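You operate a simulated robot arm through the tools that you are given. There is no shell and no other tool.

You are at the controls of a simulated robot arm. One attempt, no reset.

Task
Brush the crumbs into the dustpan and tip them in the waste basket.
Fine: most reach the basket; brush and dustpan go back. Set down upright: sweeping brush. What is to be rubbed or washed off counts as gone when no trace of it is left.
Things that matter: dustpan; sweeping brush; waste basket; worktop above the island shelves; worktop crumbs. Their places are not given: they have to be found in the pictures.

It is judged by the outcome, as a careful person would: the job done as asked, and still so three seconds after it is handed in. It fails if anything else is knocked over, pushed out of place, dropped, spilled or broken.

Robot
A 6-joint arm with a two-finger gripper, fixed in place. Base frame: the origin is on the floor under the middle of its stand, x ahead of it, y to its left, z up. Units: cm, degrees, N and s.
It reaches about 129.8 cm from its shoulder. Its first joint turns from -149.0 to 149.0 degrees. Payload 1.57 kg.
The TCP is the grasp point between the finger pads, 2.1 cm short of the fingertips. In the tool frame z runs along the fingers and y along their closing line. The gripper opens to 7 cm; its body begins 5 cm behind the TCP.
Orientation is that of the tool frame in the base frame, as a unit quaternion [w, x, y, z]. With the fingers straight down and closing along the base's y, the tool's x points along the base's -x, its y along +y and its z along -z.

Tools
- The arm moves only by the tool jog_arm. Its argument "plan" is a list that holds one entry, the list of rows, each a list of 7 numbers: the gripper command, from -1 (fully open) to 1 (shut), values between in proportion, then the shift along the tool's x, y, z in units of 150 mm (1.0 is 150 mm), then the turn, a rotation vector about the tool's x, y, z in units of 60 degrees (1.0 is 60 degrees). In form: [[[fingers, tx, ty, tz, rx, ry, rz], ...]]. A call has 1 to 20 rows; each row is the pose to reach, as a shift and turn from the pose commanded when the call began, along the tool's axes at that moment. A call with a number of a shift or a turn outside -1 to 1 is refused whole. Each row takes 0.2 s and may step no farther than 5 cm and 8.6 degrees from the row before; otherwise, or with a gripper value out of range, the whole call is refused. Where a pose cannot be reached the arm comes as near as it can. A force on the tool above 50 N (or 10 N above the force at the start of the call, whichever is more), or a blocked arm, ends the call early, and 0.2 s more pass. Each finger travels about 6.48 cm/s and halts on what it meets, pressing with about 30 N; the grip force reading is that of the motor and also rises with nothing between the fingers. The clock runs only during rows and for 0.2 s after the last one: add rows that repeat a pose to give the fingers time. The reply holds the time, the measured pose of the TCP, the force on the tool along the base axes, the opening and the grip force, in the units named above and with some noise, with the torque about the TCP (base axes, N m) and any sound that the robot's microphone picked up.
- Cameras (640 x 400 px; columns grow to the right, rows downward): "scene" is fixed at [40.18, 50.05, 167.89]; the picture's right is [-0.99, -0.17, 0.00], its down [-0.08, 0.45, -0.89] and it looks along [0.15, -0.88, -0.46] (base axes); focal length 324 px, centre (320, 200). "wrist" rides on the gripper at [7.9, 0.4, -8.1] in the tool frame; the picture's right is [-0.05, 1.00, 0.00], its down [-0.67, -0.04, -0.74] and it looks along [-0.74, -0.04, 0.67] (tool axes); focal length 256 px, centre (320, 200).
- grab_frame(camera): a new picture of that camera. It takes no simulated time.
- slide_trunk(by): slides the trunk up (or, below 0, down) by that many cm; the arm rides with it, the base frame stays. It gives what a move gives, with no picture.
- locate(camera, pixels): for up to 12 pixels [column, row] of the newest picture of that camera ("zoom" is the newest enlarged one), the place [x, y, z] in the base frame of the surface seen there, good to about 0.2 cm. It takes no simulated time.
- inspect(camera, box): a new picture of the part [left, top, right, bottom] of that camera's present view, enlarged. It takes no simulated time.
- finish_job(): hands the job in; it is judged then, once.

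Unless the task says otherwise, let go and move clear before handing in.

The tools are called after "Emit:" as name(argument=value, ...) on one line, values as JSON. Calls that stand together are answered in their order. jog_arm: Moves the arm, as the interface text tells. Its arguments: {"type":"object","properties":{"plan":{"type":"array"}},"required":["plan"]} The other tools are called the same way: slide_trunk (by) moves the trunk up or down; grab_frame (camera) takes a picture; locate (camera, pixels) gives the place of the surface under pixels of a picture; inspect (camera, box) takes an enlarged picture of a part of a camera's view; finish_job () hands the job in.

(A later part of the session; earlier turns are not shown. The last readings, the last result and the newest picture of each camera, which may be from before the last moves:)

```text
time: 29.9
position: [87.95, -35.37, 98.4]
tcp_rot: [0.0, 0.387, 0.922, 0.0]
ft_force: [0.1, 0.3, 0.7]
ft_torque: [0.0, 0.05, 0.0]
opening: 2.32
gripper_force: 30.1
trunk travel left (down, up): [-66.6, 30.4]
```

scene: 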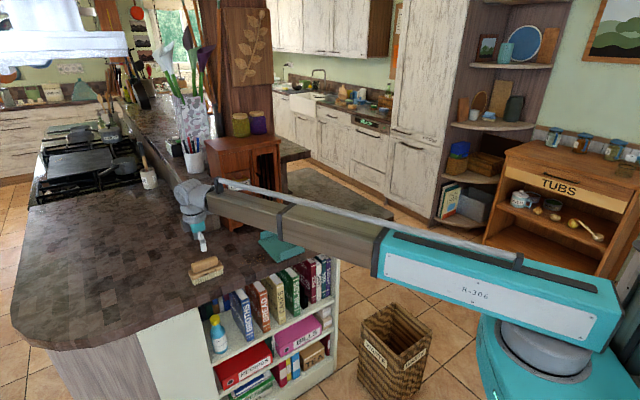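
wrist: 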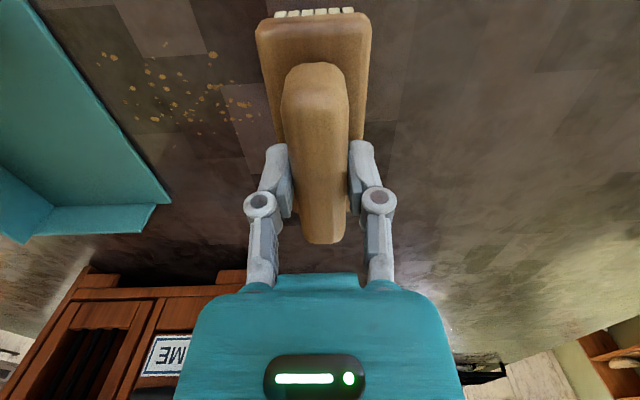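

The bristles touch the worktop with almost no force. I'll sweep the first 8 cm slowly towards the pan and look at how the crumbs move.

Emit:
jog_arm(plan=[[[1, 0, -0.067, 0, 0, 0, 0], [1, 0, -0.133, 0, 0, 0, 0], [1, 0, -0.2, 0, 0, 0, 0], [1, 0, -0.267, 0, 0, 0, 0], [1, 0, -0.333, 0, 0, 0, 0], [1, 0, -0.4, 0, 0, 0, 0], [1, 0, -0.467, 0, 0, 0, 0], [1, 0, -0.533, 0, 0, 0, 0]]])

Emit:
grab_frame(camera="wrist")

Emit:
inspect(camera="scene", box=[210, 220, 300, 280])

```text
time: 31.7
position: [82.2, -40.83, 98.48]
tcp_rot: [0.0, 0.386, 0.923, 0.0]
ft_force: [-0.4, -0.5, -0.2]
ft_torque: [-0.01, 0.04, 0.03]
opening: 2.34
gripper_force: 30.2
trunk travel left (down, up): [-66.6, 30.4]
```

```text
taken
```

wrist: 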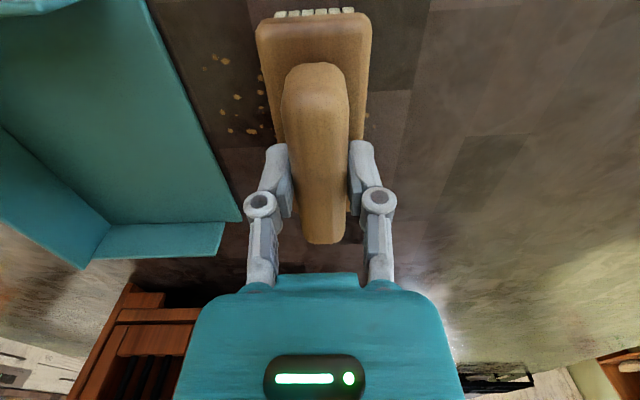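

```text
6.67 times, centred on (255, 250) of scene
```

zoom: 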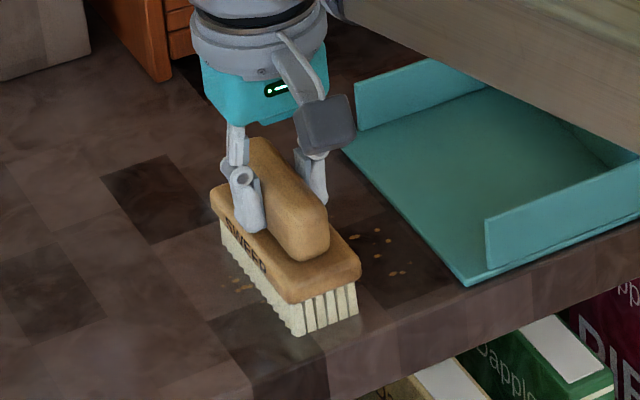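

Some specks seem to remain behind the brush near zoom (240,285). I'll look closer at both sides.

Emit:
inspect(camera="scene", box=[230, 245, 280, 280])

Emit:
inspect(camera="wrist", box=[180, 0, 460, 175])

```text
11.43 times, centred on (255, 262) of scene
```

zoom: 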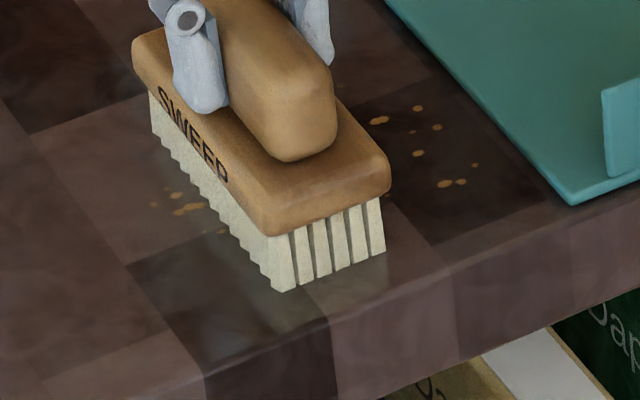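

```text
2.29 times, centred on (320, 88) of wrist
```

zoom: 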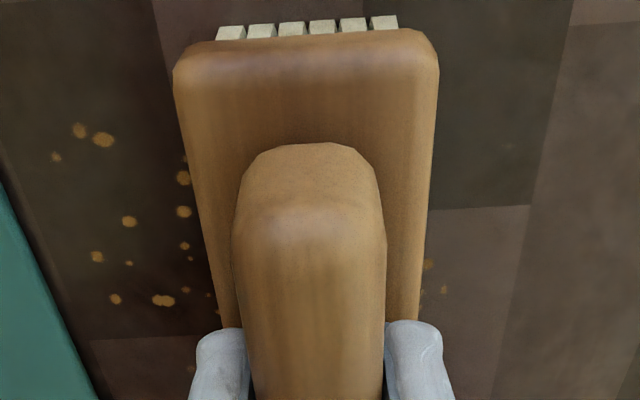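

I'll locate the specks behind the brush to see whether they moved at all.

Emit:
locate(camera="wrist", pixels=[[367, 115], [374, 127]])

Emit:
inspect(camera="scene", box=[238, 255, 258, 270])

```text
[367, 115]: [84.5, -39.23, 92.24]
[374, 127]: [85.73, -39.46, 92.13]
```

```text
16.00 times, centred on (248, 262) of scene
```

zoom: 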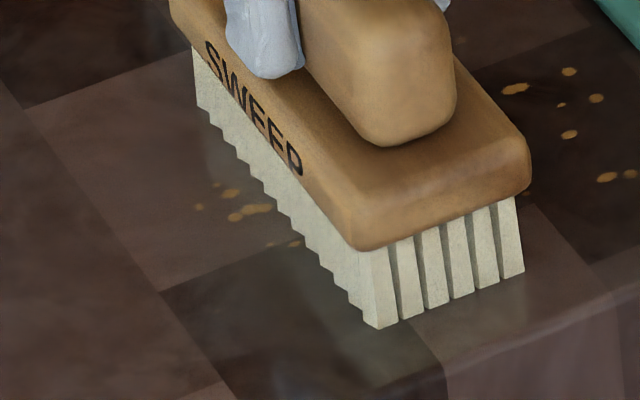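

The specks behind are exactly at their original places, so the bristles only skimmed over them. I'll lift, go back behind the patch, and look at the whole patch before sweeping with a bit more pressure.

Emit:
slide_trunk(by=2)

Emit:
jog_arm(plan=[[[1, 0, 0.133, 0, 0, 0, 0], [1, 0, 0.267, 0, 0, 0, 0], [1, 0, 0.4, 0, 0, 0, 0], [1, 0, 0.533, 0, 0, 0, 0]]])

Emit:
inspect(camera="wrist", box=[0, 0, 280, 240])

Emit:
inspect(camera="scene", box=[230, 230, 290, 275])

```text
time: 32.4
position: [82.15, -40.91, 100.35]
tcp_rot: [-0.001, 0.387, 0.922, 0.0]
ft_force: [0.0, -0.1, -0.4]
ft_torque: [0.0, 0.0, 0.02]
opening: 2.32
gripper_force: 30.5
trunk travel left (down, up): [-68.6, 28.4]
```

```text
time: 33.4
position: [87.96, -35.35, 100.42]
tcp_rot: [0.0, 0.387, 0.922, 0.0]
ft_force: [0.3, -0.1, -0.3]
ft_torque: [-0.02, 0.01, -0.01]
opening: 2.32
gripper_force: 30.1
trunk travel left (down, up): [-68.6, 28.4]
```

```text
1.67 times, centred on (140, 120) of wrist
```

zoom: 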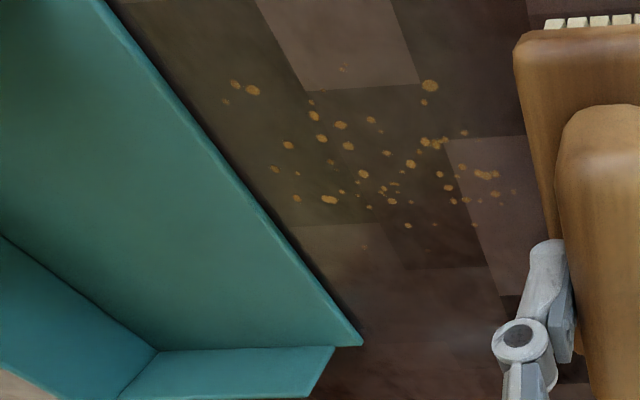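

```text
8.89 times, centred on (260, 252) of scene
```

zoom: 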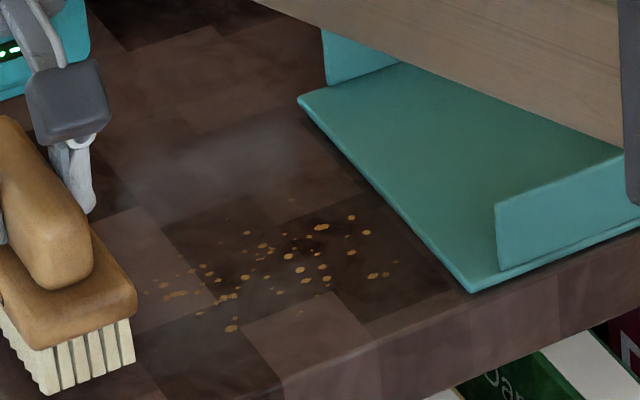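

The patch is basically unchanged, so light contact does nothing. I'll lower again and press a little, reading the force.

Emit:
slide_trunk(by=-2.05)

Emit:
slide_trunk(by=-0.05)

```text
time: 34.0
position: [88.0, -35.43, 98.37]
tcp_rot: [0.0, 0.387, 0.922, 0.0]
ft_force: [-0.3, 0.1, 1.7]
ft_torque: [-0.06, -0.01, -0.01]
opening: 2.35
gripper_force: 30.1
trunk travel left (down, up): [-66.5, 30.5]
```

```text
time: 34.5
position: [87.86, -35.45, 98.34]
tcp_rot: [0.0, 0.386, 0.922, 0.0]
ft_force: [0.9, 0.2, 7.0]
ft_torque: [0.06, 0.09, 0.02]
opening: 2.32
gripper_force: 30.0
trunk travel left (down, up): [-66.5, 30.5]
```

The bristles now press with about 7 N. I'll sweep 8 cm slowly and look again.

Emit:
jog_arm(plan=[[[1, 0, -0.067, 0, 0, 0, 0], [1, 0, -0.133, 0, 0, 0, 0], [1, 0, -0.2, 0, 0, 0, 0], [1, 0, -0.267, 0, 0, 0, 0], [1, 0, -0.333, 0, 0, 0, 0], [1, 0, -0.4, 0, 0, 0, 0], [1, 0, -0.467, 0, 0, 0, 0], [1, 0, -0.533, 0, 0, 0, 0]]])

Emit:
inspect(camera="scene", box=[230, 235, 290, 280])

Emit:
inspect(camera="wrist", box=[180, 0, 460, 175])

```text
time: 36.3
position: [82.11, -41.07, 98.41]
tcp_rot: [-0.001, 0.387, 0.922, 0.0]
ft_force: [1.1, 1.5, 5.9]
ft_torque: [-0.01, -0.01, 0.01]
opening: 2.34
gripper_force: 29.7
trunk travel left (down, up): [-66.5, 30.5]
```

```text
8.89 times, centred on (260, 258) of scene
```

zoom: 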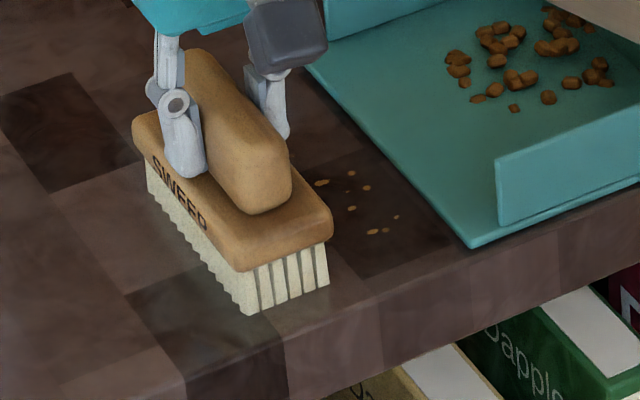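

```text
2.29 times, centred on (320, 88) of wrist
```

zoom: 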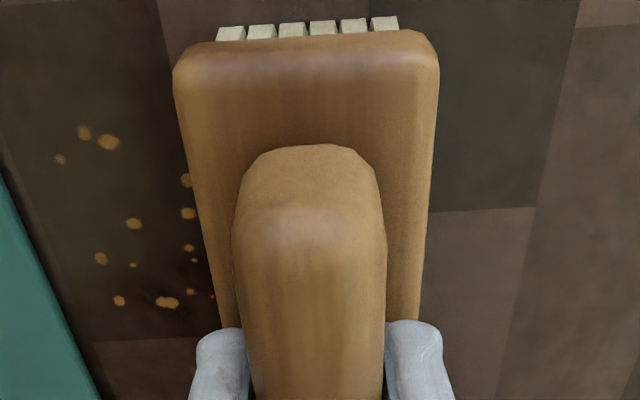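

With pressure it works: the swept area is clean and crumbs lie in the pan. I'll sweep 4.8 cm further, stopping about 1 cm short of the lip.

Emit:
jog_arm(plan=[[[1, 0, -0.064, 0, 0, 0, 0], [1, 0, -0.128, 0, 0, 0, 0], [1, 0, -0.192, 0, 0, 0, 0], [1, 0, -0.256, 0, 0, 0, 0], [1, 0, -0.32, 0, 0, 0, 0], [1, 0, -0.32, 0, 0, 0, 0]]])

Emit:
inspect(camera="scene", box=[240, 225, 310, 275])

Emit:
grab_frame(camera="wrist")

```text
time: 37.7
position: [78.61, -44.49, 98.49]
tcp_rot: [0.0, 0.385, 0.923, -0.001]
ft_force: [-0.2, -0.3, 6.5]
ft_torque: [-0.01, -0.01, 0.03]
opening: 2.36
gripper_force: 30.2
trunk travel left (down, up): [-66.5, 30.5]
```

```text
8.00 times, centred on (275, 250) of scene
```

zoom: 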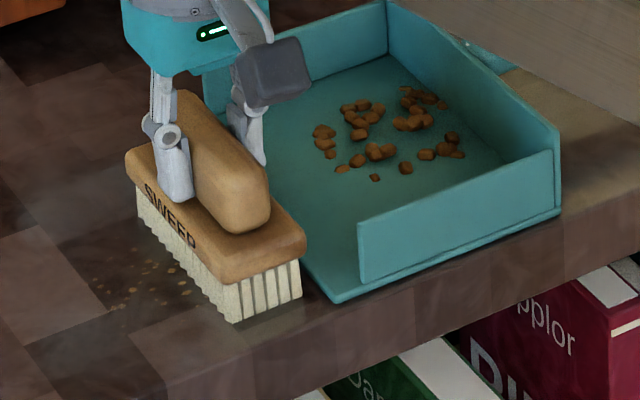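

```text
taken
```

wrist: 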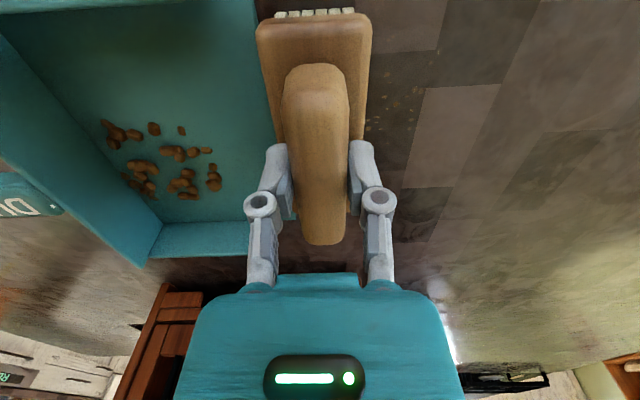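

Most crumbs are in the pan, but faint specks remain behind the brush near zoom (150,270). I'll lift, return behind the patch, press and sweep again in the same direction.

Emit:
slide_trunk(by=2)

Emit:
jog_arm(plan=[[[1, 0, 0.2, 0, 0, 0, 0], [1, 0, 0.4, 0, 0, 0, 0], [1, 0, 0.6, 0, 0, 0, 0], [1, 0, 0.8, 0, 0, 0, 0], [1, 0, 0.85, 0, 0, 0, 0], [1, 0, 0.85, 0, 0, 0, 0]]])

Emit:
inspect(camera="wrist", box=[0, 0, 280, 240])

Emit:
inspect(camera="scene", box=[230, 230, 290, 275])

```text
time: 38.4
position: [78.75, -44.44, 100.37]
tcp_rot: [0.001, 0.387, 0.922, 0.0]
ft_force: [0.3, 0.9, -1.7]
ft_torque: [0.01, 0.01, 0.01]
opening: 2.32
gripper_force: 30.1
trunk travel left (down, up): [-68.5, 28.5]
```

```text
time: 39.8
position: [87.95, -35.45, 100.43]
tcp_rot: [0.0, 0.388, 0.922, 0.001]
ft_force: [0.4, 0.7, -0.3]
ft_torque: [0.03, 0.0, -0.02]
opening: 2.33
gripper_force: 29.7
trunk travel left (down, up): [-68.5, 28.5]
```

```text
1.67 times, centred on (140, 120) of wrist
```

zoom: 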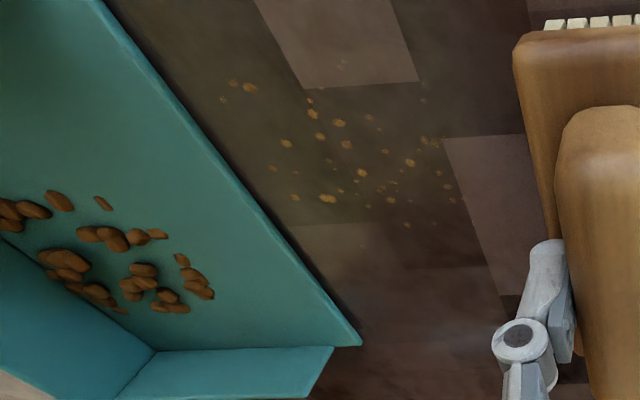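

```text
8.89 times, centred on (260, 252) of scene
```

zoom: 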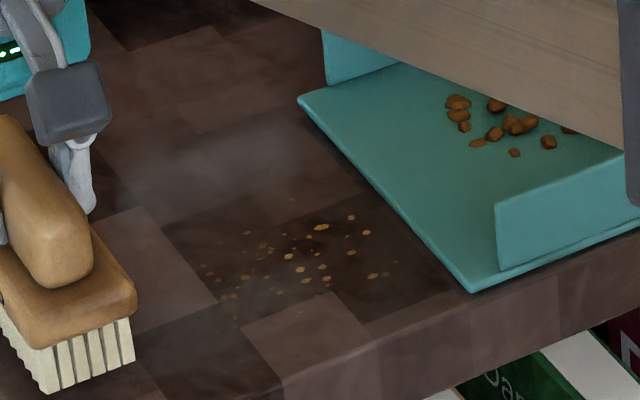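

The specks are fading but still visible, mainly nearer the pan. I'll press again and sweep the whole length to just before the lip.

Emit:
slide_trunk(by=-2.1)

Emit:
jog_arm(plan=[[[1, 0, -0.068, 0, 0, 0, 0], [1, 0, -0.136, 0, 0, 0, 0], [1, 0, -0.204, 0, 0, 0, 0], [1, 0, -0.272, 0, 0, 0, 0], [1, 0, -0.34, 0, 0, 0, 0], [1, 0, -0.408, 0, 0, 0, 0], [1, 0, -0.476, 0, 0, 0, 0], [1, 0, -0.544, 0, 0, 0, 0], [1, 0, -0.612, 0, 0, 0, 0], [1, 0, -0.68, 0, 0, 0, 0], [1, 0, -0.748, 0, 0, 0, 0], [1, 0, -0.816, 0, 0, 0, 0], [1, 0, -0.87, 0, 0, 0, 0], [1, 0, -0.87, 0, 0, 0, 0]]])

Emit:
slide_trunk(by=2)

Emit:
jog_arm(plan=[[[1, 0, 0.2, 0, 0, 0, 0], [1, 0, 0.4, 0, 0, 0, 0], [1, 0, 0.6, 0, 0, 0, 0], [1, 0, 0.8, 0, 0, 0, 0], [1, 0, 0.87, 0, 0, 0, 0], [1, 0, 0.87, 0, 0, 0, 0]]])

Emit:
inspect(camera="wrist", box=[0, 0, 280, 240])

Emit:
inspect(camera="scene", box=[230, 230, 290, 275])

```text
time: 40.5
position: [87.88, -35.57, 98.38]
tcp_rot: [0.0, 0.386, 0.922, 0.0]
ft_force: [-0.1, -0.3, 7.8]
ft_torque: [-0.25, -0.21, -0.01]
opening: 2.35
gripper_force: 30.5
trunk travel left (down, up): [-66.4, 30.6]
```

```text
time: 43.5
position: [78.49, -44.62, 98.2]
tcp_rot: [0.0, 0.386, 0.922, 0.0]
ft_force: [0.7, 2.1, 8.1]
ft_torque: [0.04, -0.03, 0.0]
opening: 2.32
gripper_force: 30.0
trunk travel left (down, up): [-66.4, 30.6]
```

```text
time: 44.1
position: [78.63, -44.64, 100.27]
tcp_rot: [0.0, 0.387, 0.922, 0.0]
ft_force: [-0.3, -0.6, -0.5]
ft_torque: [0.04, -0.01, 0.04]
opening: 2.33
gripper_force: 29.9
trunk travel left (down, up): [-68.4, 28.6]
```

```text
time: 45.5
position: [87.81, -35.51, 100.2]
tcp_rot: [0.0, 0.387, 0.922, 0.0]
ft_force: [0.7, -0.2, -0.5]
ft_torque: [0.01, -0.03, 0.02]
opening: 2.33
gripper_force: 30.0
trunk travel left (down, up): [-68.4, 28.6]
```

```text
1.67 times, centred on (140, 120) of wrist
```

zoom: 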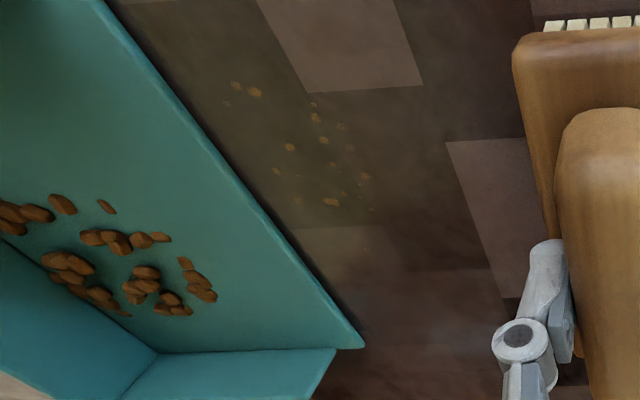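

```text
8.89 times, centred on (260, 252) of scene
```

zoom: 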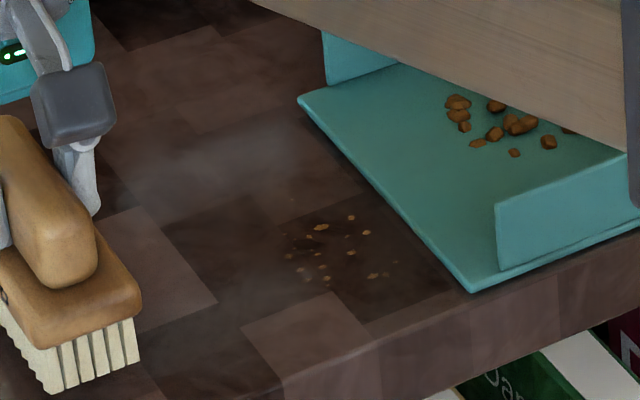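

Only specks near the pan remain faintly. I'll do repeated shorter strokes over that part, always towards the pan, at about the same pressure.

Emit:
jog_arm(plan=[[[1, 0, -0.2, 0, 0, 0, 0], [1, 0, -0.4, 0, 0, 0, 0], [1, 0, -0.4, 0, 0, 0, 0]]])

Emit:
slide_trunk(by=-2.05)

Emit:
jog_arm(plan=[[[1, 0, -0.068, 0, 0, 0, 0], [1, 0, -0.136, 0, 0, 0, 0], [1, 0, -0.204, 0, 0, 0, 0], [1, 0, -0.272, 0, 0, 0, 0], [1, 0, -0.34, 0, 0, 0, 0], [1, 0, -0.408, 0, 0, 0, 0], [1, 0, -0.475, 0, 0, 0, 0], [1, 0, -0.475, 0, 0, 0, 0]]])

Emit:
slide_trunk(by=2)

Emit:
jog_arm(plan=[[[1, 0, 0.2, 0, 0, 0, 0], [1, 0, 0.4, 0, 0, 0, 0], [1, 0, 0.475, 0, 0, 0, 0], [1, 0, 0.475, 0, 0, 0, 0]]])

Emit:
slide_trunk(by=-2)

Emit:
jog_arm(plan=[[[1, 0, -0.068, 0, 0, 0, 0], [1, 0, -0.136, 0, 0, 0, 0], [1, 0, -0.204, 0, 0, 0, 0], [1, 0, -0.272, 0, 0, 0, 0], [1, 0, -0.34, 0, 0, 0, 0], [1, 0, -0.408, 0, 0, 0, 0], [1, 0, -0.475, 0, 0, 0, 0], [1, 0, -0.475, 0, 0, 0, 0]]])

Emit:
slide_trunk(by=2)

Emit:
jog_arm(plan=[[[1, 0, 0.2, 0, 0, 0, 0], [1, 0, 0.4, 0, 0, 0, 0], [1, 0, 0.6, 0, 0, 0, 0], [1, 0, 0.8, 0, 0, 0, 0], [1, 0, 0.875, 0, 0, 0, 0], [1, 0, 0.875, 0, 0, 0, 0]]])

Emit:
inspect(camera="wrist", box=[0, 0, 280, 240])

Emit:
inspect(camera="scene", box=[230, 230, 290, 275])

```text
time: 46.4
position: [83.46, -39.6, 100.16]
tcp_rot: [0.0, 0.386, 0.922, 0.0]
ft_force: [0.2, -0.4, -0.8]
ft_torque: [0.03, -0.03, 0.04]
opening: 2.31
gripper_force: 30.4
trunk travel left (down, up): [-68.4, 28.6]
```

```text
time: 47.0
position: [83.36, -39.54, 98.38]
tcp_rot: [0.001, 0.387, 0.922, 0.0]
ft_force: [-0.6, 0.2, 5.2]
ft_torque: [-0.16, -0.1, -0.03]
opening: 2.34
gripper_force: 29.4
trunk travel left (down, up): [-66.3, 30.7]
```

```text
time: 48.8
position: [78.32, -44.51, 98.23]
tcp_rot: [0.0, 0.386, 0.922, 0.001]
ft_force: [1.6, 0.5, 5.6]
ft_torque: [-0.02, -0.02, -0.02]
opening: 2.32
gripper_force: 30.1
trunk travel left (down, up): [-66.3, 30.7]
```

```text
time: 49.5
position: [78.38, -44.65, 100.25]
tcp_rot: [0.0, 0.387, 0.922, 0.0]
ft_force: [-0.6, -0.5, -2.1]
ft_torque: [0.01, -0.02, 0.0]
opening: 2.32
gripper_force: 29.7
trunk travel left (down, up): [-68.3, 28.7]
```

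```text
time: 50.5
position: [83.39, -39.63, 100.15]
tcp_rot: [-0.001, 0.386, 0.922, 0.001]
ft_force: [0.1, -0.4, -0.7]
ft_torque: [0.0, 0.01, 0.02]
opening: 2.32
gripper_force: 30.1
trunk travel left (down, up): [-68.3, 28.7]
```

```text
time: 51.2
position: [83.26, -39.54, 98.2]
tcp_rot: [0.0, 0.386, 0.922, 0.001]
ft_force: [-0.9, -0.1, 1.9]
ft_torque: [-0.05, -0.1, 0.0]
opening: 2.33
gripper_force: 30.1
trunk travel left (down, up): [-66.3, 30.7]
```

```text
time: 53.0
position: [78.19, -44.69, 98.17]
tcp_rot: [0.001, 0.386, 0.923, -0.001]
ft_force: [-1.1, -1.0, 0.7]
ft_torque: [-0.04, -0.03, 0.05]
opening: 2.31
gripper_force: 30.5
trunk travel left (down, up): [-66.3, 30.7]
```

```text
time: 53.6
position: [78.29, -44.62, 100.17]
tcp_rot: [0.0, 0.387, 0.922, 0.0]
ft_force: [-0.5, -0.4, -1.4]
ft_torque: [-0.01, 0.05, 0.01]
opening: 2.32
gripper_force: 30.1
trunk travel left (down, up): [-68.3, 28.7]
```

```text
time: 55.0
position: [87.6, -35.34, 100.19]
tcp_rot: [0.001, 0.387, 0.922, 0.0]
ft_force: [0.2, 0.3, -1.4]
ft_torque: [0.02, 0.02, 0.0]
opening: 2.3
gripper_force: 30.2
trunk travel left (down, up): [-68.3, 28.7]
```

```text
1.67 times, centred on (140, 120) of wrist
```

zoom: 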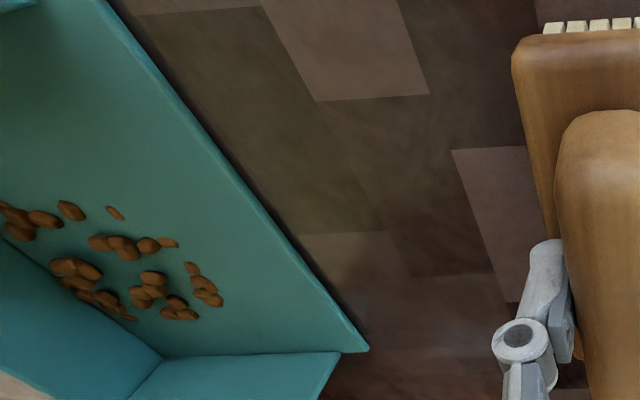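

```text
8.89 times, centred on (260, 252) of scene
```

zoom: 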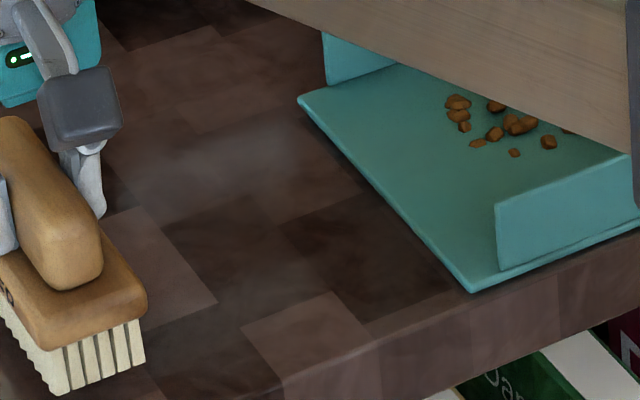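

The worktop looks clean in both views. I'll enlarge the swept area strongly to make sure no faint trace remains.

Emit:
inspect(camera="scene", box=[245, 242, 280, 268])

Emit:
inspect(camera="wrist", box=[90, 10, 260, 150])

```text
15.38 times, centred on (262, 255) of scene
```

zoom: 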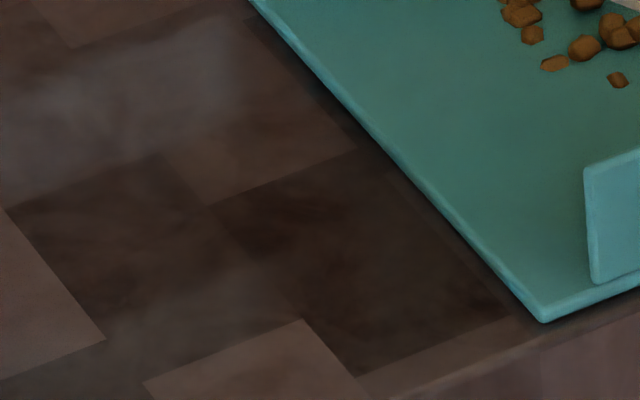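

```text
2.86 times, centred on (175, 80) of wrist
```

zoom: 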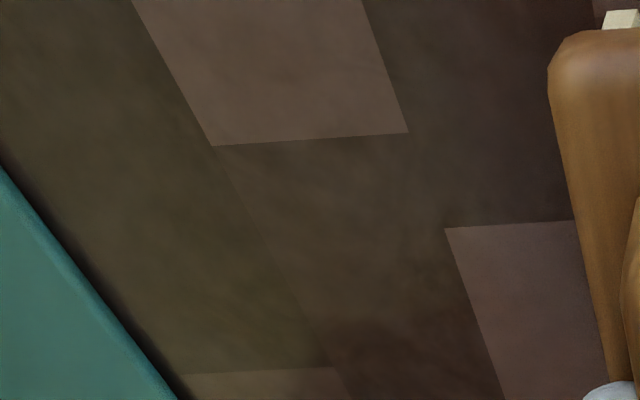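

The swept area is clean. I'll carry the brush back to its place, turning it back the quarter turn.

Emit:
jog_arm(plan=[[[1, -0.009, 0.075, 0, 0, 0, -0.14], [1, -0.018, 0.15, 0, 0, 0, -0.28], [1, -0.027, 0.225, 0, 0, 0, -0.42], [1, -0.036, 0.3, 0, 0, 0, -0.56], [1, -0.045, 0.375, 0, 0, 0, -0.7], [1, -0.053, 0.45, 0, 0, 0, -0.84], [1, -0.061, 0.526, 0, 0, 0, -0.98], [1, -0.061, 0.526, 0, 0, 0, -0.98]]])

Emit:
jog_arm(plan=[[[1, 0, 0, 0, 0, 0, -0.132], [1, 0, 0, 0, 0, 0, -0.264], [1, 0, 0, 0, 0, 0, -0.396], [1, 0, 0, 0, 0, 0, -0.525], [1, 0, 0, 0, 0, 0, -0.525], [1, 0, 0, 0, 0, 0, -0.525]]])

Emit:
inspect(camera="scene", box=[160, 200, 260, 300])

```text
time: 56.8
position: [93.91, -30.49, 100.1]
tcp_rot: [0.0, -0.118, 0.993, 0.0]
ft_force: [-0.3, 1.2, -0.7]
ft_torque: [0.02, 0.0, -0.01]
opening: 2.3
gripper_force: 30.0
trunk travel left (down, up): [-68.3, 28.7]
```

```text
time: 58.2
position: [93.82, -30.62, 100.24]
tcp_rot: [0.0, -0.382, 0.924, 0.0]
ft_force: [-0.7, 0.8, -0.6]
ft_torque: [-0.03, -0.01, 0.01]
opening: 2.31
gripper_force: 29.7
trunk travel left (down, up): [-68.3, 28.7]
```

```text
4.00 times, centred on (210, 250) of scene
```

zoom: 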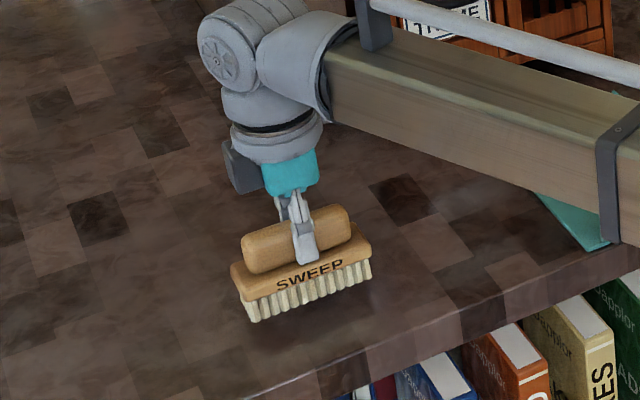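

The brush is back over its spot with "SWEEP" facing as before. I'll lower it 1.95 cm to contact and check the force.

Emit:
slide_trunk(by=-1.9)

Emit:
slide_trunk(by=-0.08)

Emit:
inspect(camera="scene", box=[185, 235, 235, 290])

```text
time: 58.9
position: [93.83, -30.55, 98.28]
tcp_rot: [0.0, -0.382, 0.924, 0.0]
ft_force: [-0.3, -0.3, -0.5]
ft_torque: [0.05, 0.0, 0.0]
opening: 2.33
gripper_force: 30.5
trunk travel left (down, up): [-66.4, 30.6]
```

```text
time: 59.4
position: [93.82, -30.61, 98.16]
tcp_rot: [0.0, -0.382, 0.924, 0.001]
ft_force: [0.4, 0.3, -0.3]
ft_torque: [0.03, 0.04, 0.01]
opening: 2.32
gripper_force: 30.0
trunk travel left (down, up): [-66.3, 30.7]
```

```text
7.27 times, centred on (210, 262) of scene
```

zoom: 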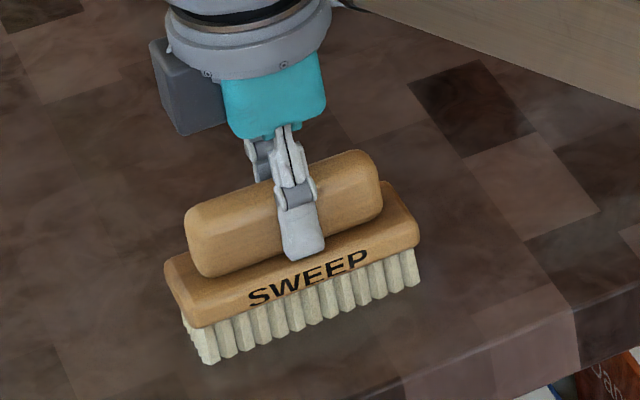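

Still near zero force. I'll go down another 0.05 cm and compare the bristles' lower corners with the original place.

Emit:
slide_trunk(by=-0.05)

Emit:
locate(camera="zoom", pixels=[[208, 358], [416, 280], [200, 322], [415, 240], [172, 258], [205, 272], [380, 205]])

```text
time: 59.9
position: [93.91, -30.54, 98.13]
tcp_rot: [-0.001, -0.382, 0.924, 0.0]
ft_force: [1.4, -0.1, 5.1]
ft_torque: [-0.05, -0.01, 0.01]
opening: 2.33
gripper_force: 29.7
trunk travel left (down, up): [-66.3, 30.7]
```

```text
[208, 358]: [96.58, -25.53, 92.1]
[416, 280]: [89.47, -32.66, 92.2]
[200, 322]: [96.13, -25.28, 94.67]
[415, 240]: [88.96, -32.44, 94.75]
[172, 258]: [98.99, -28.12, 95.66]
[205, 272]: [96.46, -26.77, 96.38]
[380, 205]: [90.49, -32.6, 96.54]
```

The brush stands within 0.3 cm of its original place and rests with 5 N. I'll ease up slightly and open the fingers.

Emit:
slide_trunk(by=0.03)

Emit:
jog_arm(plan=[[[0.6, 0, 0, 0, 0, 0, 0], [0.2, 0, 0, 0, 0, 0, 0], [-0.4, 0, 0, 0, 0, 0, 0], [-1, 0, 0, 0, 0, 0, 0], [-1, 0, 0, 0, 0, 0, 0], [-1, 0, 0, 0, 0, 0, 0]]])

Emit:
slide_trunk(by=8)

Emit:
inspect(camera="scene", box=[180, 200, 320, 300])

Emit:
grab_frame(camera="wrist")

```text
time: 60.4
position: [93.92, -30.57, 98.15]
tcp_rot: [0.0, -0.382, 0.924, 0.0]
ft_force: [0.5, 0.6, 2.4]
ft_torque: [0.05, -0.03, 0.0]
opening: 2.33
gripper_force: 29.8
trunk travel left (down, up): [-66.3, 30.7]
```

```text
time: 61.8
position: [93.84, -30.57, 98.25]
tcp_rot: [0.0, -0.382, 0.924, 0.0]
ft_force: [0.7, 0.3, 0.5]
ft_torque: [-0.02, 0.03, 0.0]
opening: 6.99
gripper_force: 0.1
trunk travel left (down, up): [-66.3, 30.7]
```

```text
time: 63.0
position: [93.95, -30.43, 106.15]
tcp_rot: [-0.001, -0.382, 0.924, -0.001]
ft_force: [-0.3, -0.3, 0.3]
ft_torque: [0.03, 0.0, 0.01]
opening: 7.04
gripper_force: 0.0
trunk travel left (down, up): [-74.3, 22.7]
```

```text
4.00 times, centred on (250, 250) of scene
```

zoom: 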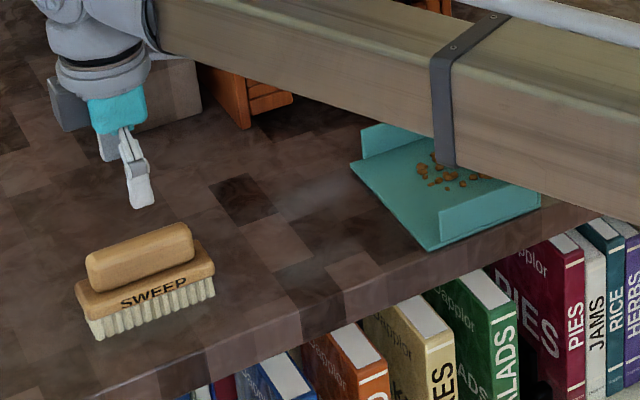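

```text
taken
```

wrist: 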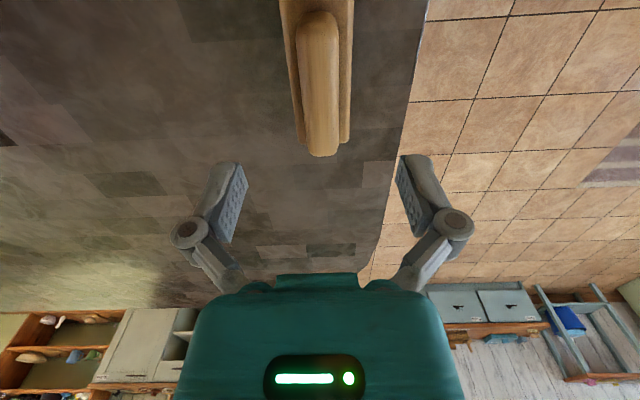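

The brush stands upright at its place. I'll return along the edge to the dustpan's handle.

Emit:
jog_arm(plan=[[[-1, 0.214, 0, 0, 0, 0, 0], [-1, 0.429, 0, 0, 0, 0, 0], [-1, 0.643, 0, 0, 0, 0, 0], [-1, 0.858, -0.02, 0, 0, 0, 0]]])

Emit:
jog_arm(plan=[[[-1, 0.214, 0, 0, 0, 0, 0], [-1, 0.429, 0, 0, 0, 0, 0], [-1, 0.643, 0, 0, 0, 0, 0], [-1, 0.858, -0.02, 0, 0, 0, 0]]])

Emit:
jog_arm(plan=[[[-1, 0.214, 0, 0, 0, 0, 0], [-1, 0.429, 0, 0, 0, 0, 0], [-1, 0.643, 0, 0, 0, 0, 0], [-1, 0.858, -0.02, 0, 0, 0, 0], [-1, 0.858, -0.02, 0, 0, 0, 0]]])

Emit:
grab_frame(camera="wrist")

Emit:
inspect(camera="scene", box=[230, 180, 350, 280])

```text
time: 64.0
position: [84.89, -39.82, 106.14]
tcp_rot: [0.0, -0.382, 0.924, 0.0]
ft_force: [-0.3, 0.1, 0.7]
ft_torque: [0.03, 0.0, 0.03]
opening: 6.97
gripper_force: 0.0
trunk travel left (down, up): [-74.3, 22.7]
```

```text
time: 65.0
position: [76.01, -49.41, 106.28]
tcp_rot: [0.0, -0.382, 0.924, -0.001]
ft_force: [-0.2, -0.2, -0.7]
ft_torque: [-0.02, 0.01, 0.01]
opening: 7.0
gripper_force: 0.1
trunk travel left (down, up): [-74.3, 22.7]
```

```text
time: 66.2
position: [67.14, -58.46, 106.22]
tcp_rot: [0.0, -0.382, 0.924, 0.0]
ft_force: [-0.6, 0.3, 0.0]
ft_torque: [0.03, -0.02, 0.01]
opening: 6.96
gripper_force: 0.0
trunk travel left (down, up): [-74.3, 22.7]
```

```text
taken
```

wrist: 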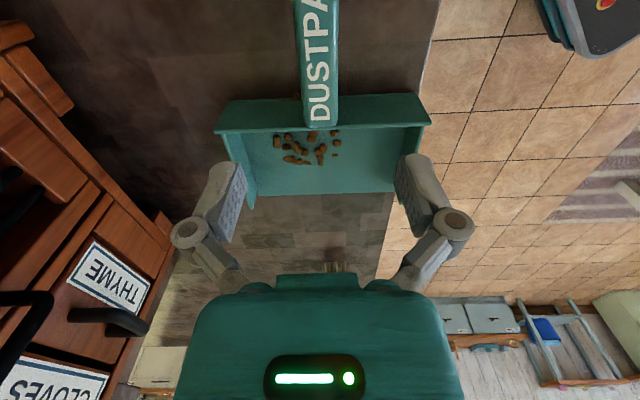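

```text
4.00 times, centred on (290, 230) of scene
```

zoom: 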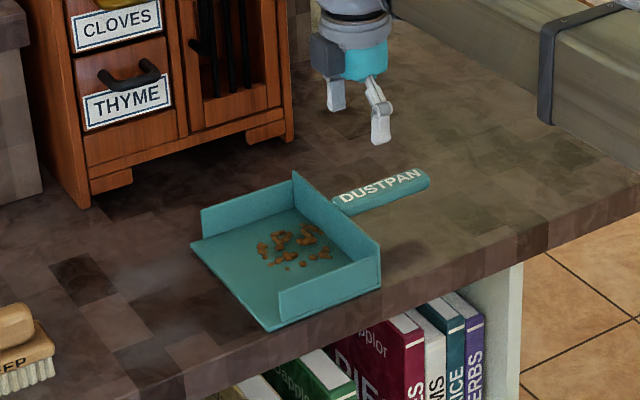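

All crumbs lie towards the pan's back wall, and the handle is centred between the fingers. I'll lower to the earlier grip height and close.

Emit:
slide_trunk(by=-9.8)

Emit:
grab_frame(camera="wrist")

```text
time: 67.5
position: [67.19, -58.47, 96.39]
tcp_rot: [0.0, -0.381, 0.925, 0.0]
ft_force: [0.2, 0.3, -0.2]
ft_torque: [0.01, -0.03, 0.0]
opening: 6.99
gripper_force: 0.0
trunk travel left (down, up): [-64.5, 32.5]
```

```text
taken
```

wrist: 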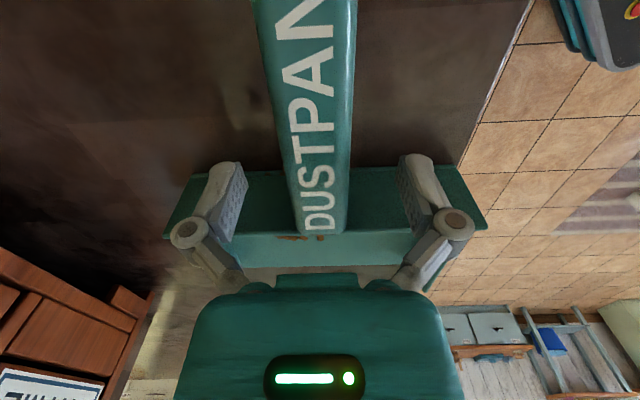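

The handle is well centred. I'll close, lift 8 cm and check that the crumbs stay in place.

Emit:
jog_arm(plan=[[[0, 0, 0, 0, 0, 0, 0], [0.6, 0, 0, 0, 0, 0, 0], [1, 0, 0, 0, 0, 0, 0], [1, 0, 0, 0, 0, 0, 0], [1, 0, 0, 0, 0, 0, 0], [1, 0, 0, 0, 0, 0, 0]]])

Emit:
slide_trunk(by=3)

Emit:
slide_trunk(by=7)

Emit:
inspect(camera="scene", box=[220, 160, 350, 270])

Emit:
grab_frame(camera="wrist")

```text
time: 68.9
position: [67.1, -58.4, 96.36]
tcp_rot: [0.0, -0.381, 0.925, -0.001]
ft_force: [0.2, -1.3, 2.1]
ft_torque: [-0.02, 0.0, -0.06]
opening: 2.45
gripper_force: 30.6
trunk travel left (down, up): [-64.5, 32.5]
```

```text
time: 69.6
position: [67.08, -58.47, 99.37]
tcp_rot: [0.0, -0.381, 0.925, 0.0]
ft_force: [-0.5, 0.2, -1.4]
ft_torque: [-0.05, 0.06, 0.01]
opening: 2.45
gripper_force: 30.1
trunk travel left (down, up): [-67.5, 29.5]
```

```text
time: 70.7
position: [67.14, -58.45, 106.25]
tcp_rot: [0.0, -0.381, 0.925, 0.0]
ft_force: [0.2, -0.2, -1.7]
ft_torque: [-0.07, 0.07, -0.03]
opening: 2.45
gripper_force: 29.7
trunk travel left (down, up): [-74.5, 22.5]
```

```text
3.64 times, centred on (285, 215) of scene
```

zoom: 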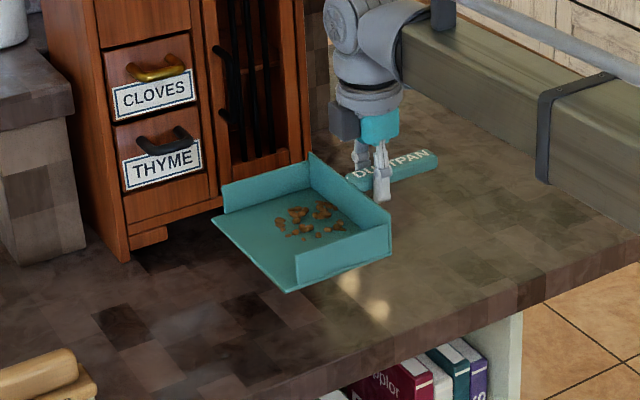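

```text
taken
```

wrist: 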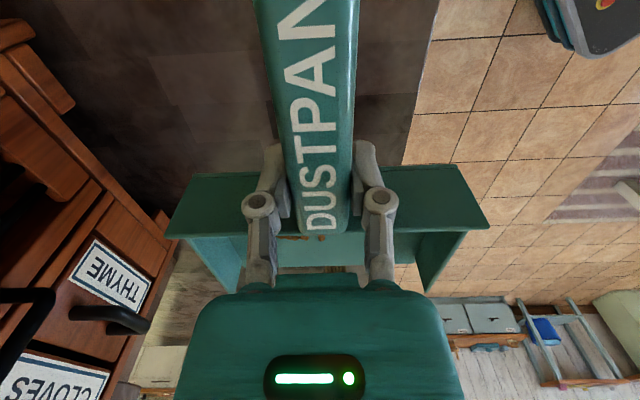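

The pan is lifted with all crumbs in it. I'll carry it level and gently towards the basket, in four hops, checking the pose after the first one.

Emit:
jog_arm(plan=[[[1, 0.07, 0.036, 0, 0, 0, 0], [1, 0.21, 0.107, 0, 0, 0, 0], [1, 0.37, 0.187, 0, 0, 0, 0], [1, 0.53, 0.267, 0, 0, 0, 0], [1, 0.69, 0.347, 0, 0, 0, 0], [1, 0.81, 0.41, 0, 0, 0, 0], [1, 0.88, 0.445, 0, 0, 0, 0], [1, 0.88, 0.445, 0, 0, 0, 0]]])

Emit:
grab_frame(camera="scene")

```text
time: 72.5
position: [53.14, -63.05, 106.24]
tcp_rot: [0.0, -0.382, 0.924, -0.001]
ft_force: [0.0, 0.2, -1.8]
ft_torque: [-0.06, 0.06, -0.02]
opening: 2.49
gripper_force: 30.4
trunk travel left (down, up): [-74.5, 22.5]
```

```text
taken
```

scene: 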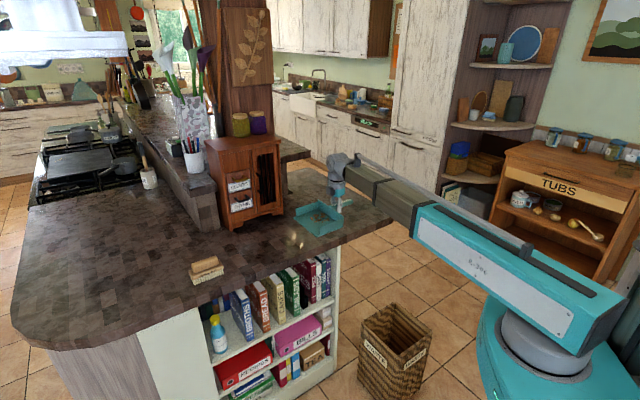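

The pan moves level and steadily. I'll continue with the next two hops.

Emit:
jog_arm(plan=[[[1, 0.07, 0.036, 0, 0, 0, 0], [1, 0.21, 0.107, 0, 0, 0, 0], [1, 0.37, 0.187, 0, 0, 0, 0], [1, 0.53, 0.267, 0, 0, 0, 0], [1, 0.69, 0.347, 0, 0, 0, 0], [1, 0.81, 0.41, 0, 0, 0, 0], [1, 0.88, 0.445, 0, 0, 0, 0], [1, 0.88, 0.445, 0, 0, 0, 0]]])

Emit:
jog_arm(plan=[[[1, 0.07, 0.036, 0, 0, 0, 0], [1, 0.21, 0.107, 0, 0, 0, 0], [1, 0.37, 0.187, 0, 0, 0, 0], [1, 0.53, 0.267, 0, 0, 0, 0], [1, 0.69, 0.347, 0, 0, 0, 0], [1, 0.81, 0.41, 0, 0, 0, 0], [1, 0.88, 0.445, 0, 0, 0, 0], [1, 0.88, 0.445, 0, 0, 0, 0]]])

Emit:
grab_frame(camera="scene")

```text
time: 74.3
position: [39.01, -67.62, 106.25]
tcp_rot: [0.0, -0.382, 0.924, 0.0]
ft_force: [0.8, -0.4, -0.8]
ft_torque: [-0.03, 0.07, -0.01]
opening: 2.47
gripper_force: 30.4
trunk travel left (down, up): [-74.5, 22.5]
```

```text
time: 76.1
position: [24.85, -72.17, 106.33]
tcp_rot: [0.0, -0.382, 0.924, 0.0]
ft_force: [-0.5, -0.6, -1.2]
ft_torque: [-0.08, 0.06, 0.02]
opening: 2.47
gripper_force: 29.5
trunk travel left (down, up): [-74.5, 22.5]
```

```text
taken
```

scene: 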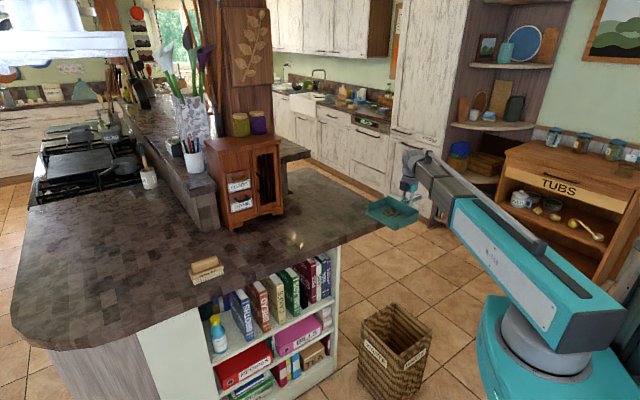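

The pan is nearly over the basket. I'll do the last hop and check what stands around the basket region.

Emit:
jog_arm(plan=[[[1, 0.07, 0.036, 0, 0, 0, 0], [1, 0.21, 0.107, 0, 0, 0, 0], [1, 0.37, 0.187, 0, 0, 0, 0], [1, 0.53, 0.267, 0, 0, 0, 0], [1, 0.69, 0.347, 0, 0, 0, 0], [1, 0.81, 0.41, 0, 0, 0, 0], [1, 0.873, 0.445, 0, 0, 0, 0], [1, 0.873, 0.445, 0, 0, 0, 0]]])

Emit:
grab_frame(camera="scene")

Emit:
locate(camera="scene", pixels=[[490, 230], [440, 215], [500, 180], [480, 280], [340, 330], [335, 380], [352, 250], [450, 380], [510, 260], [420, 300]])

Emit:
grab_frame(camera="wrist")

```text
time: 77.9
position: [10.84, -76.58, 106.36]
tcp_rot: [0.0, -0.382, 0.924, 0.0]
ft_force: [0.3, -0.8, -1.8]
ft_torque: [-0.07, 0.1, 0.04]
opening: 2.46
gripper_force: 29.7
trunk travel left (down, up): [-74.5, 22.5]
```

```text
taken
```

scene: 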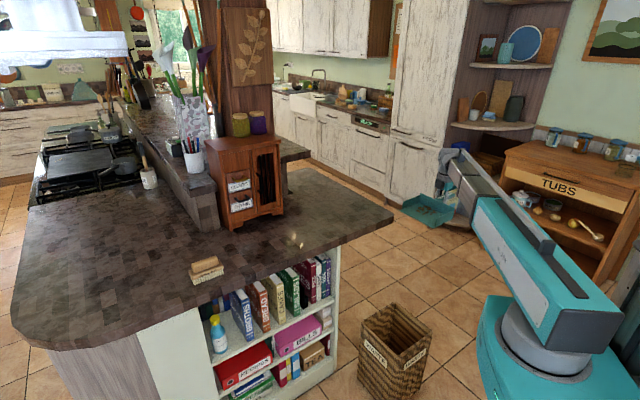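

```text
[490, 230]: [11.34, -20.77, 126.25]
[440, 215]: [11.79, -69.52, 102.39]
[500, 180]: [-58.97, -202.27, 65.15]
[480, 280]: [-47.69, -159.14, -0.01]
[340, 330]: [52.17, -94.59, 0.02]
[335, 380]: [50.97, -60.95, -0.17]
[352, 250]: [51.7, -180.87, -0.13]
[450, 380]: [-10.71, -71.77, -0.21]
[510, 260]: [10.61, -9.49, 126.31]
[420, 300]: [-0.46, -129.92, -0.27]
```

```text
taken
```

wrist: 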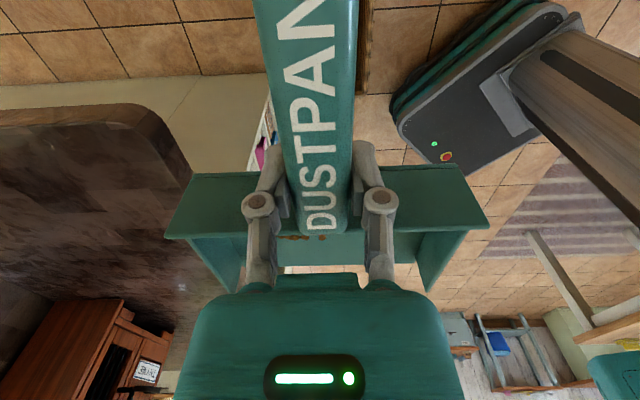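

The pose is exact and the area around the basket is free. I'll lower the trunk 40 cm and check.

Emit:
slide_trunk(by=-40)

Emit:
grab_frame(camera="scene")

Emit:
inspect(camera="scene", box=[330, 240, 490, 400])

```text
time: 81.8
position: [10.82, -76.64, 66.39]
tcp_rot: [0.001, -0.38, 0.925, 0.0]
ft_force: [0.5, -0.4, -2.0]
ft_torque: [-0.06, 0.02, 0.03]
opening: 2.48
gripper_force: 29.8
trunk travel left (down, up): [-34.5, 62.5]
```

```text
taken
```

scene: 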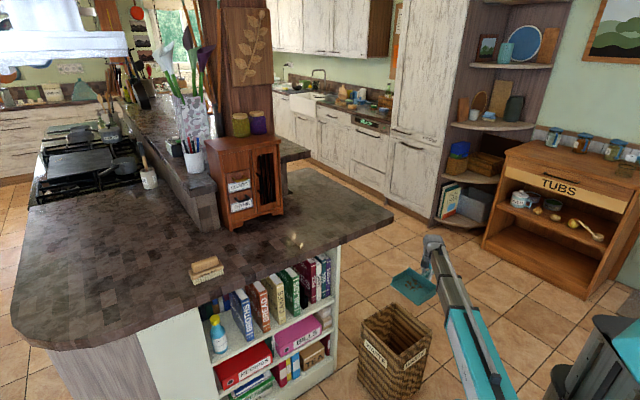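

```text
2.50 times, centred on (410, 320) of scene
```

zoom: 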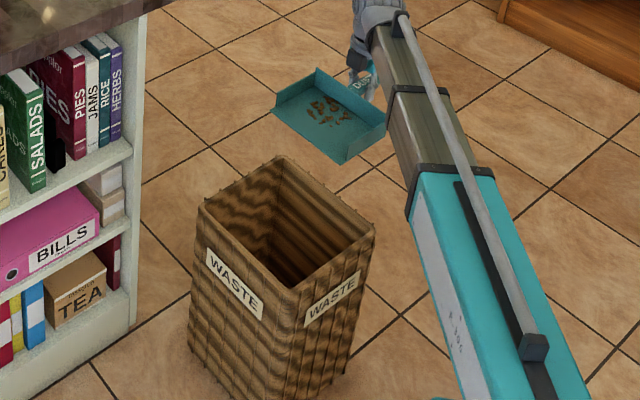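

The pan is level over the basket's near corner with the lip pointing to the basket's middle. I'll lower another 12 cm, so that the lip will be just above the rim when tilted.

Emit:
slide_trunk(by=-11.9)

Emit:
inspect(camera="scene", box=[330, 240, 490, 400])

Emit:
locate(camera="zoom", pixels=[[245, 140], [310, 210], [278, 175], [283, 160], [374, 228], [200, 205], [295, 288], [330, 190]])

```text
time: 83.2
position: [10.84, -76.53, 54.57]
tcp_rot: [0.0, -0.382, 0.924, -0.001]
ft_force: [-1.4, 0.0, -1.5]
ft_torque: [-0.08, 0.09, 0.04]
opening: 2.48
gripper_force: 29.2
trunk travel left (down, up): [-22.6, 74.4]
```

```text
2.50 times, centred on (410, 320) of scene
```

zoom: 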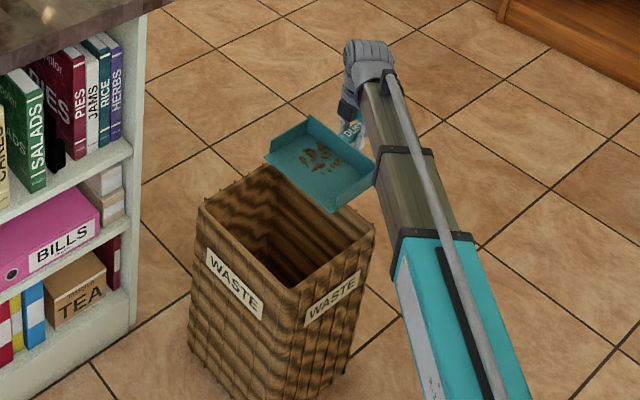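

```text
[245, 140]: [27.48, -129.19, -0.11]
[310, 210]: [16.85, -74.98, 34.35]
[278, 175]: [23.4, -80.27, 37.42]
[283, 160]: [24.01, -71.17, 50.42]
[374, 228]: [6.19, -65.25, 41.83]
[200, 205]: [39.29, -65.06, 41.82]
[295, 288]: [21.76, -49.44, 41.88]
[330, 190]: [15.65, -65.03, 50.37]
```

The lip sits over the basket's middle at z ≈ 50. I'll start tilting by 16°, moving so that the lip stays over the basket, and check how the wrist follows.

Emit:
jog_arm(plan=[[[1, -0.023, 0, -0.004, 0, 0.067, 0], [1, -0.046, 0, -0.013, 0, 0.133, 0], [1, -0.077, 0, -0.03, 0, 0.2, 0], [1, -0.11, 0, -0.052, 0, 0.267, 0]]])

Emit:
inspect(camera="scene", box=[330, 240, 490, 400])

```text
time: 84.2
position: [12.03, -75.24, 55.3]
tcp_rot: [-0.129, -0.377, 0.915, -0.054]
ft_force: [-0.3, 0.5, -1.8]
ft_torque: [-0.02, 0.05, -0.02]
opening: 2.48
gripper_force: 30.2
trunk travel left (down, up): [-22.6, 74.4]
```

```text
2.50 times, centred on (410, 320) of scene
```

zoom: 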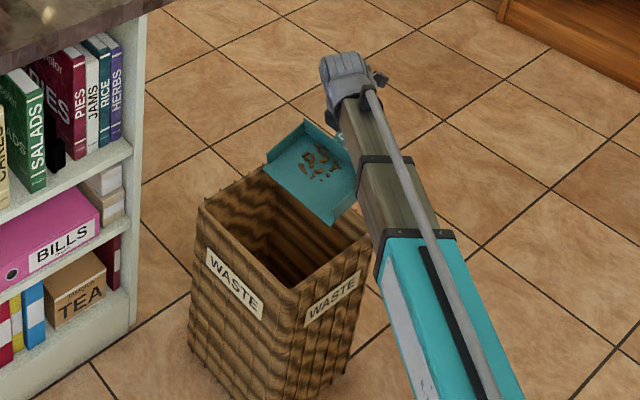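

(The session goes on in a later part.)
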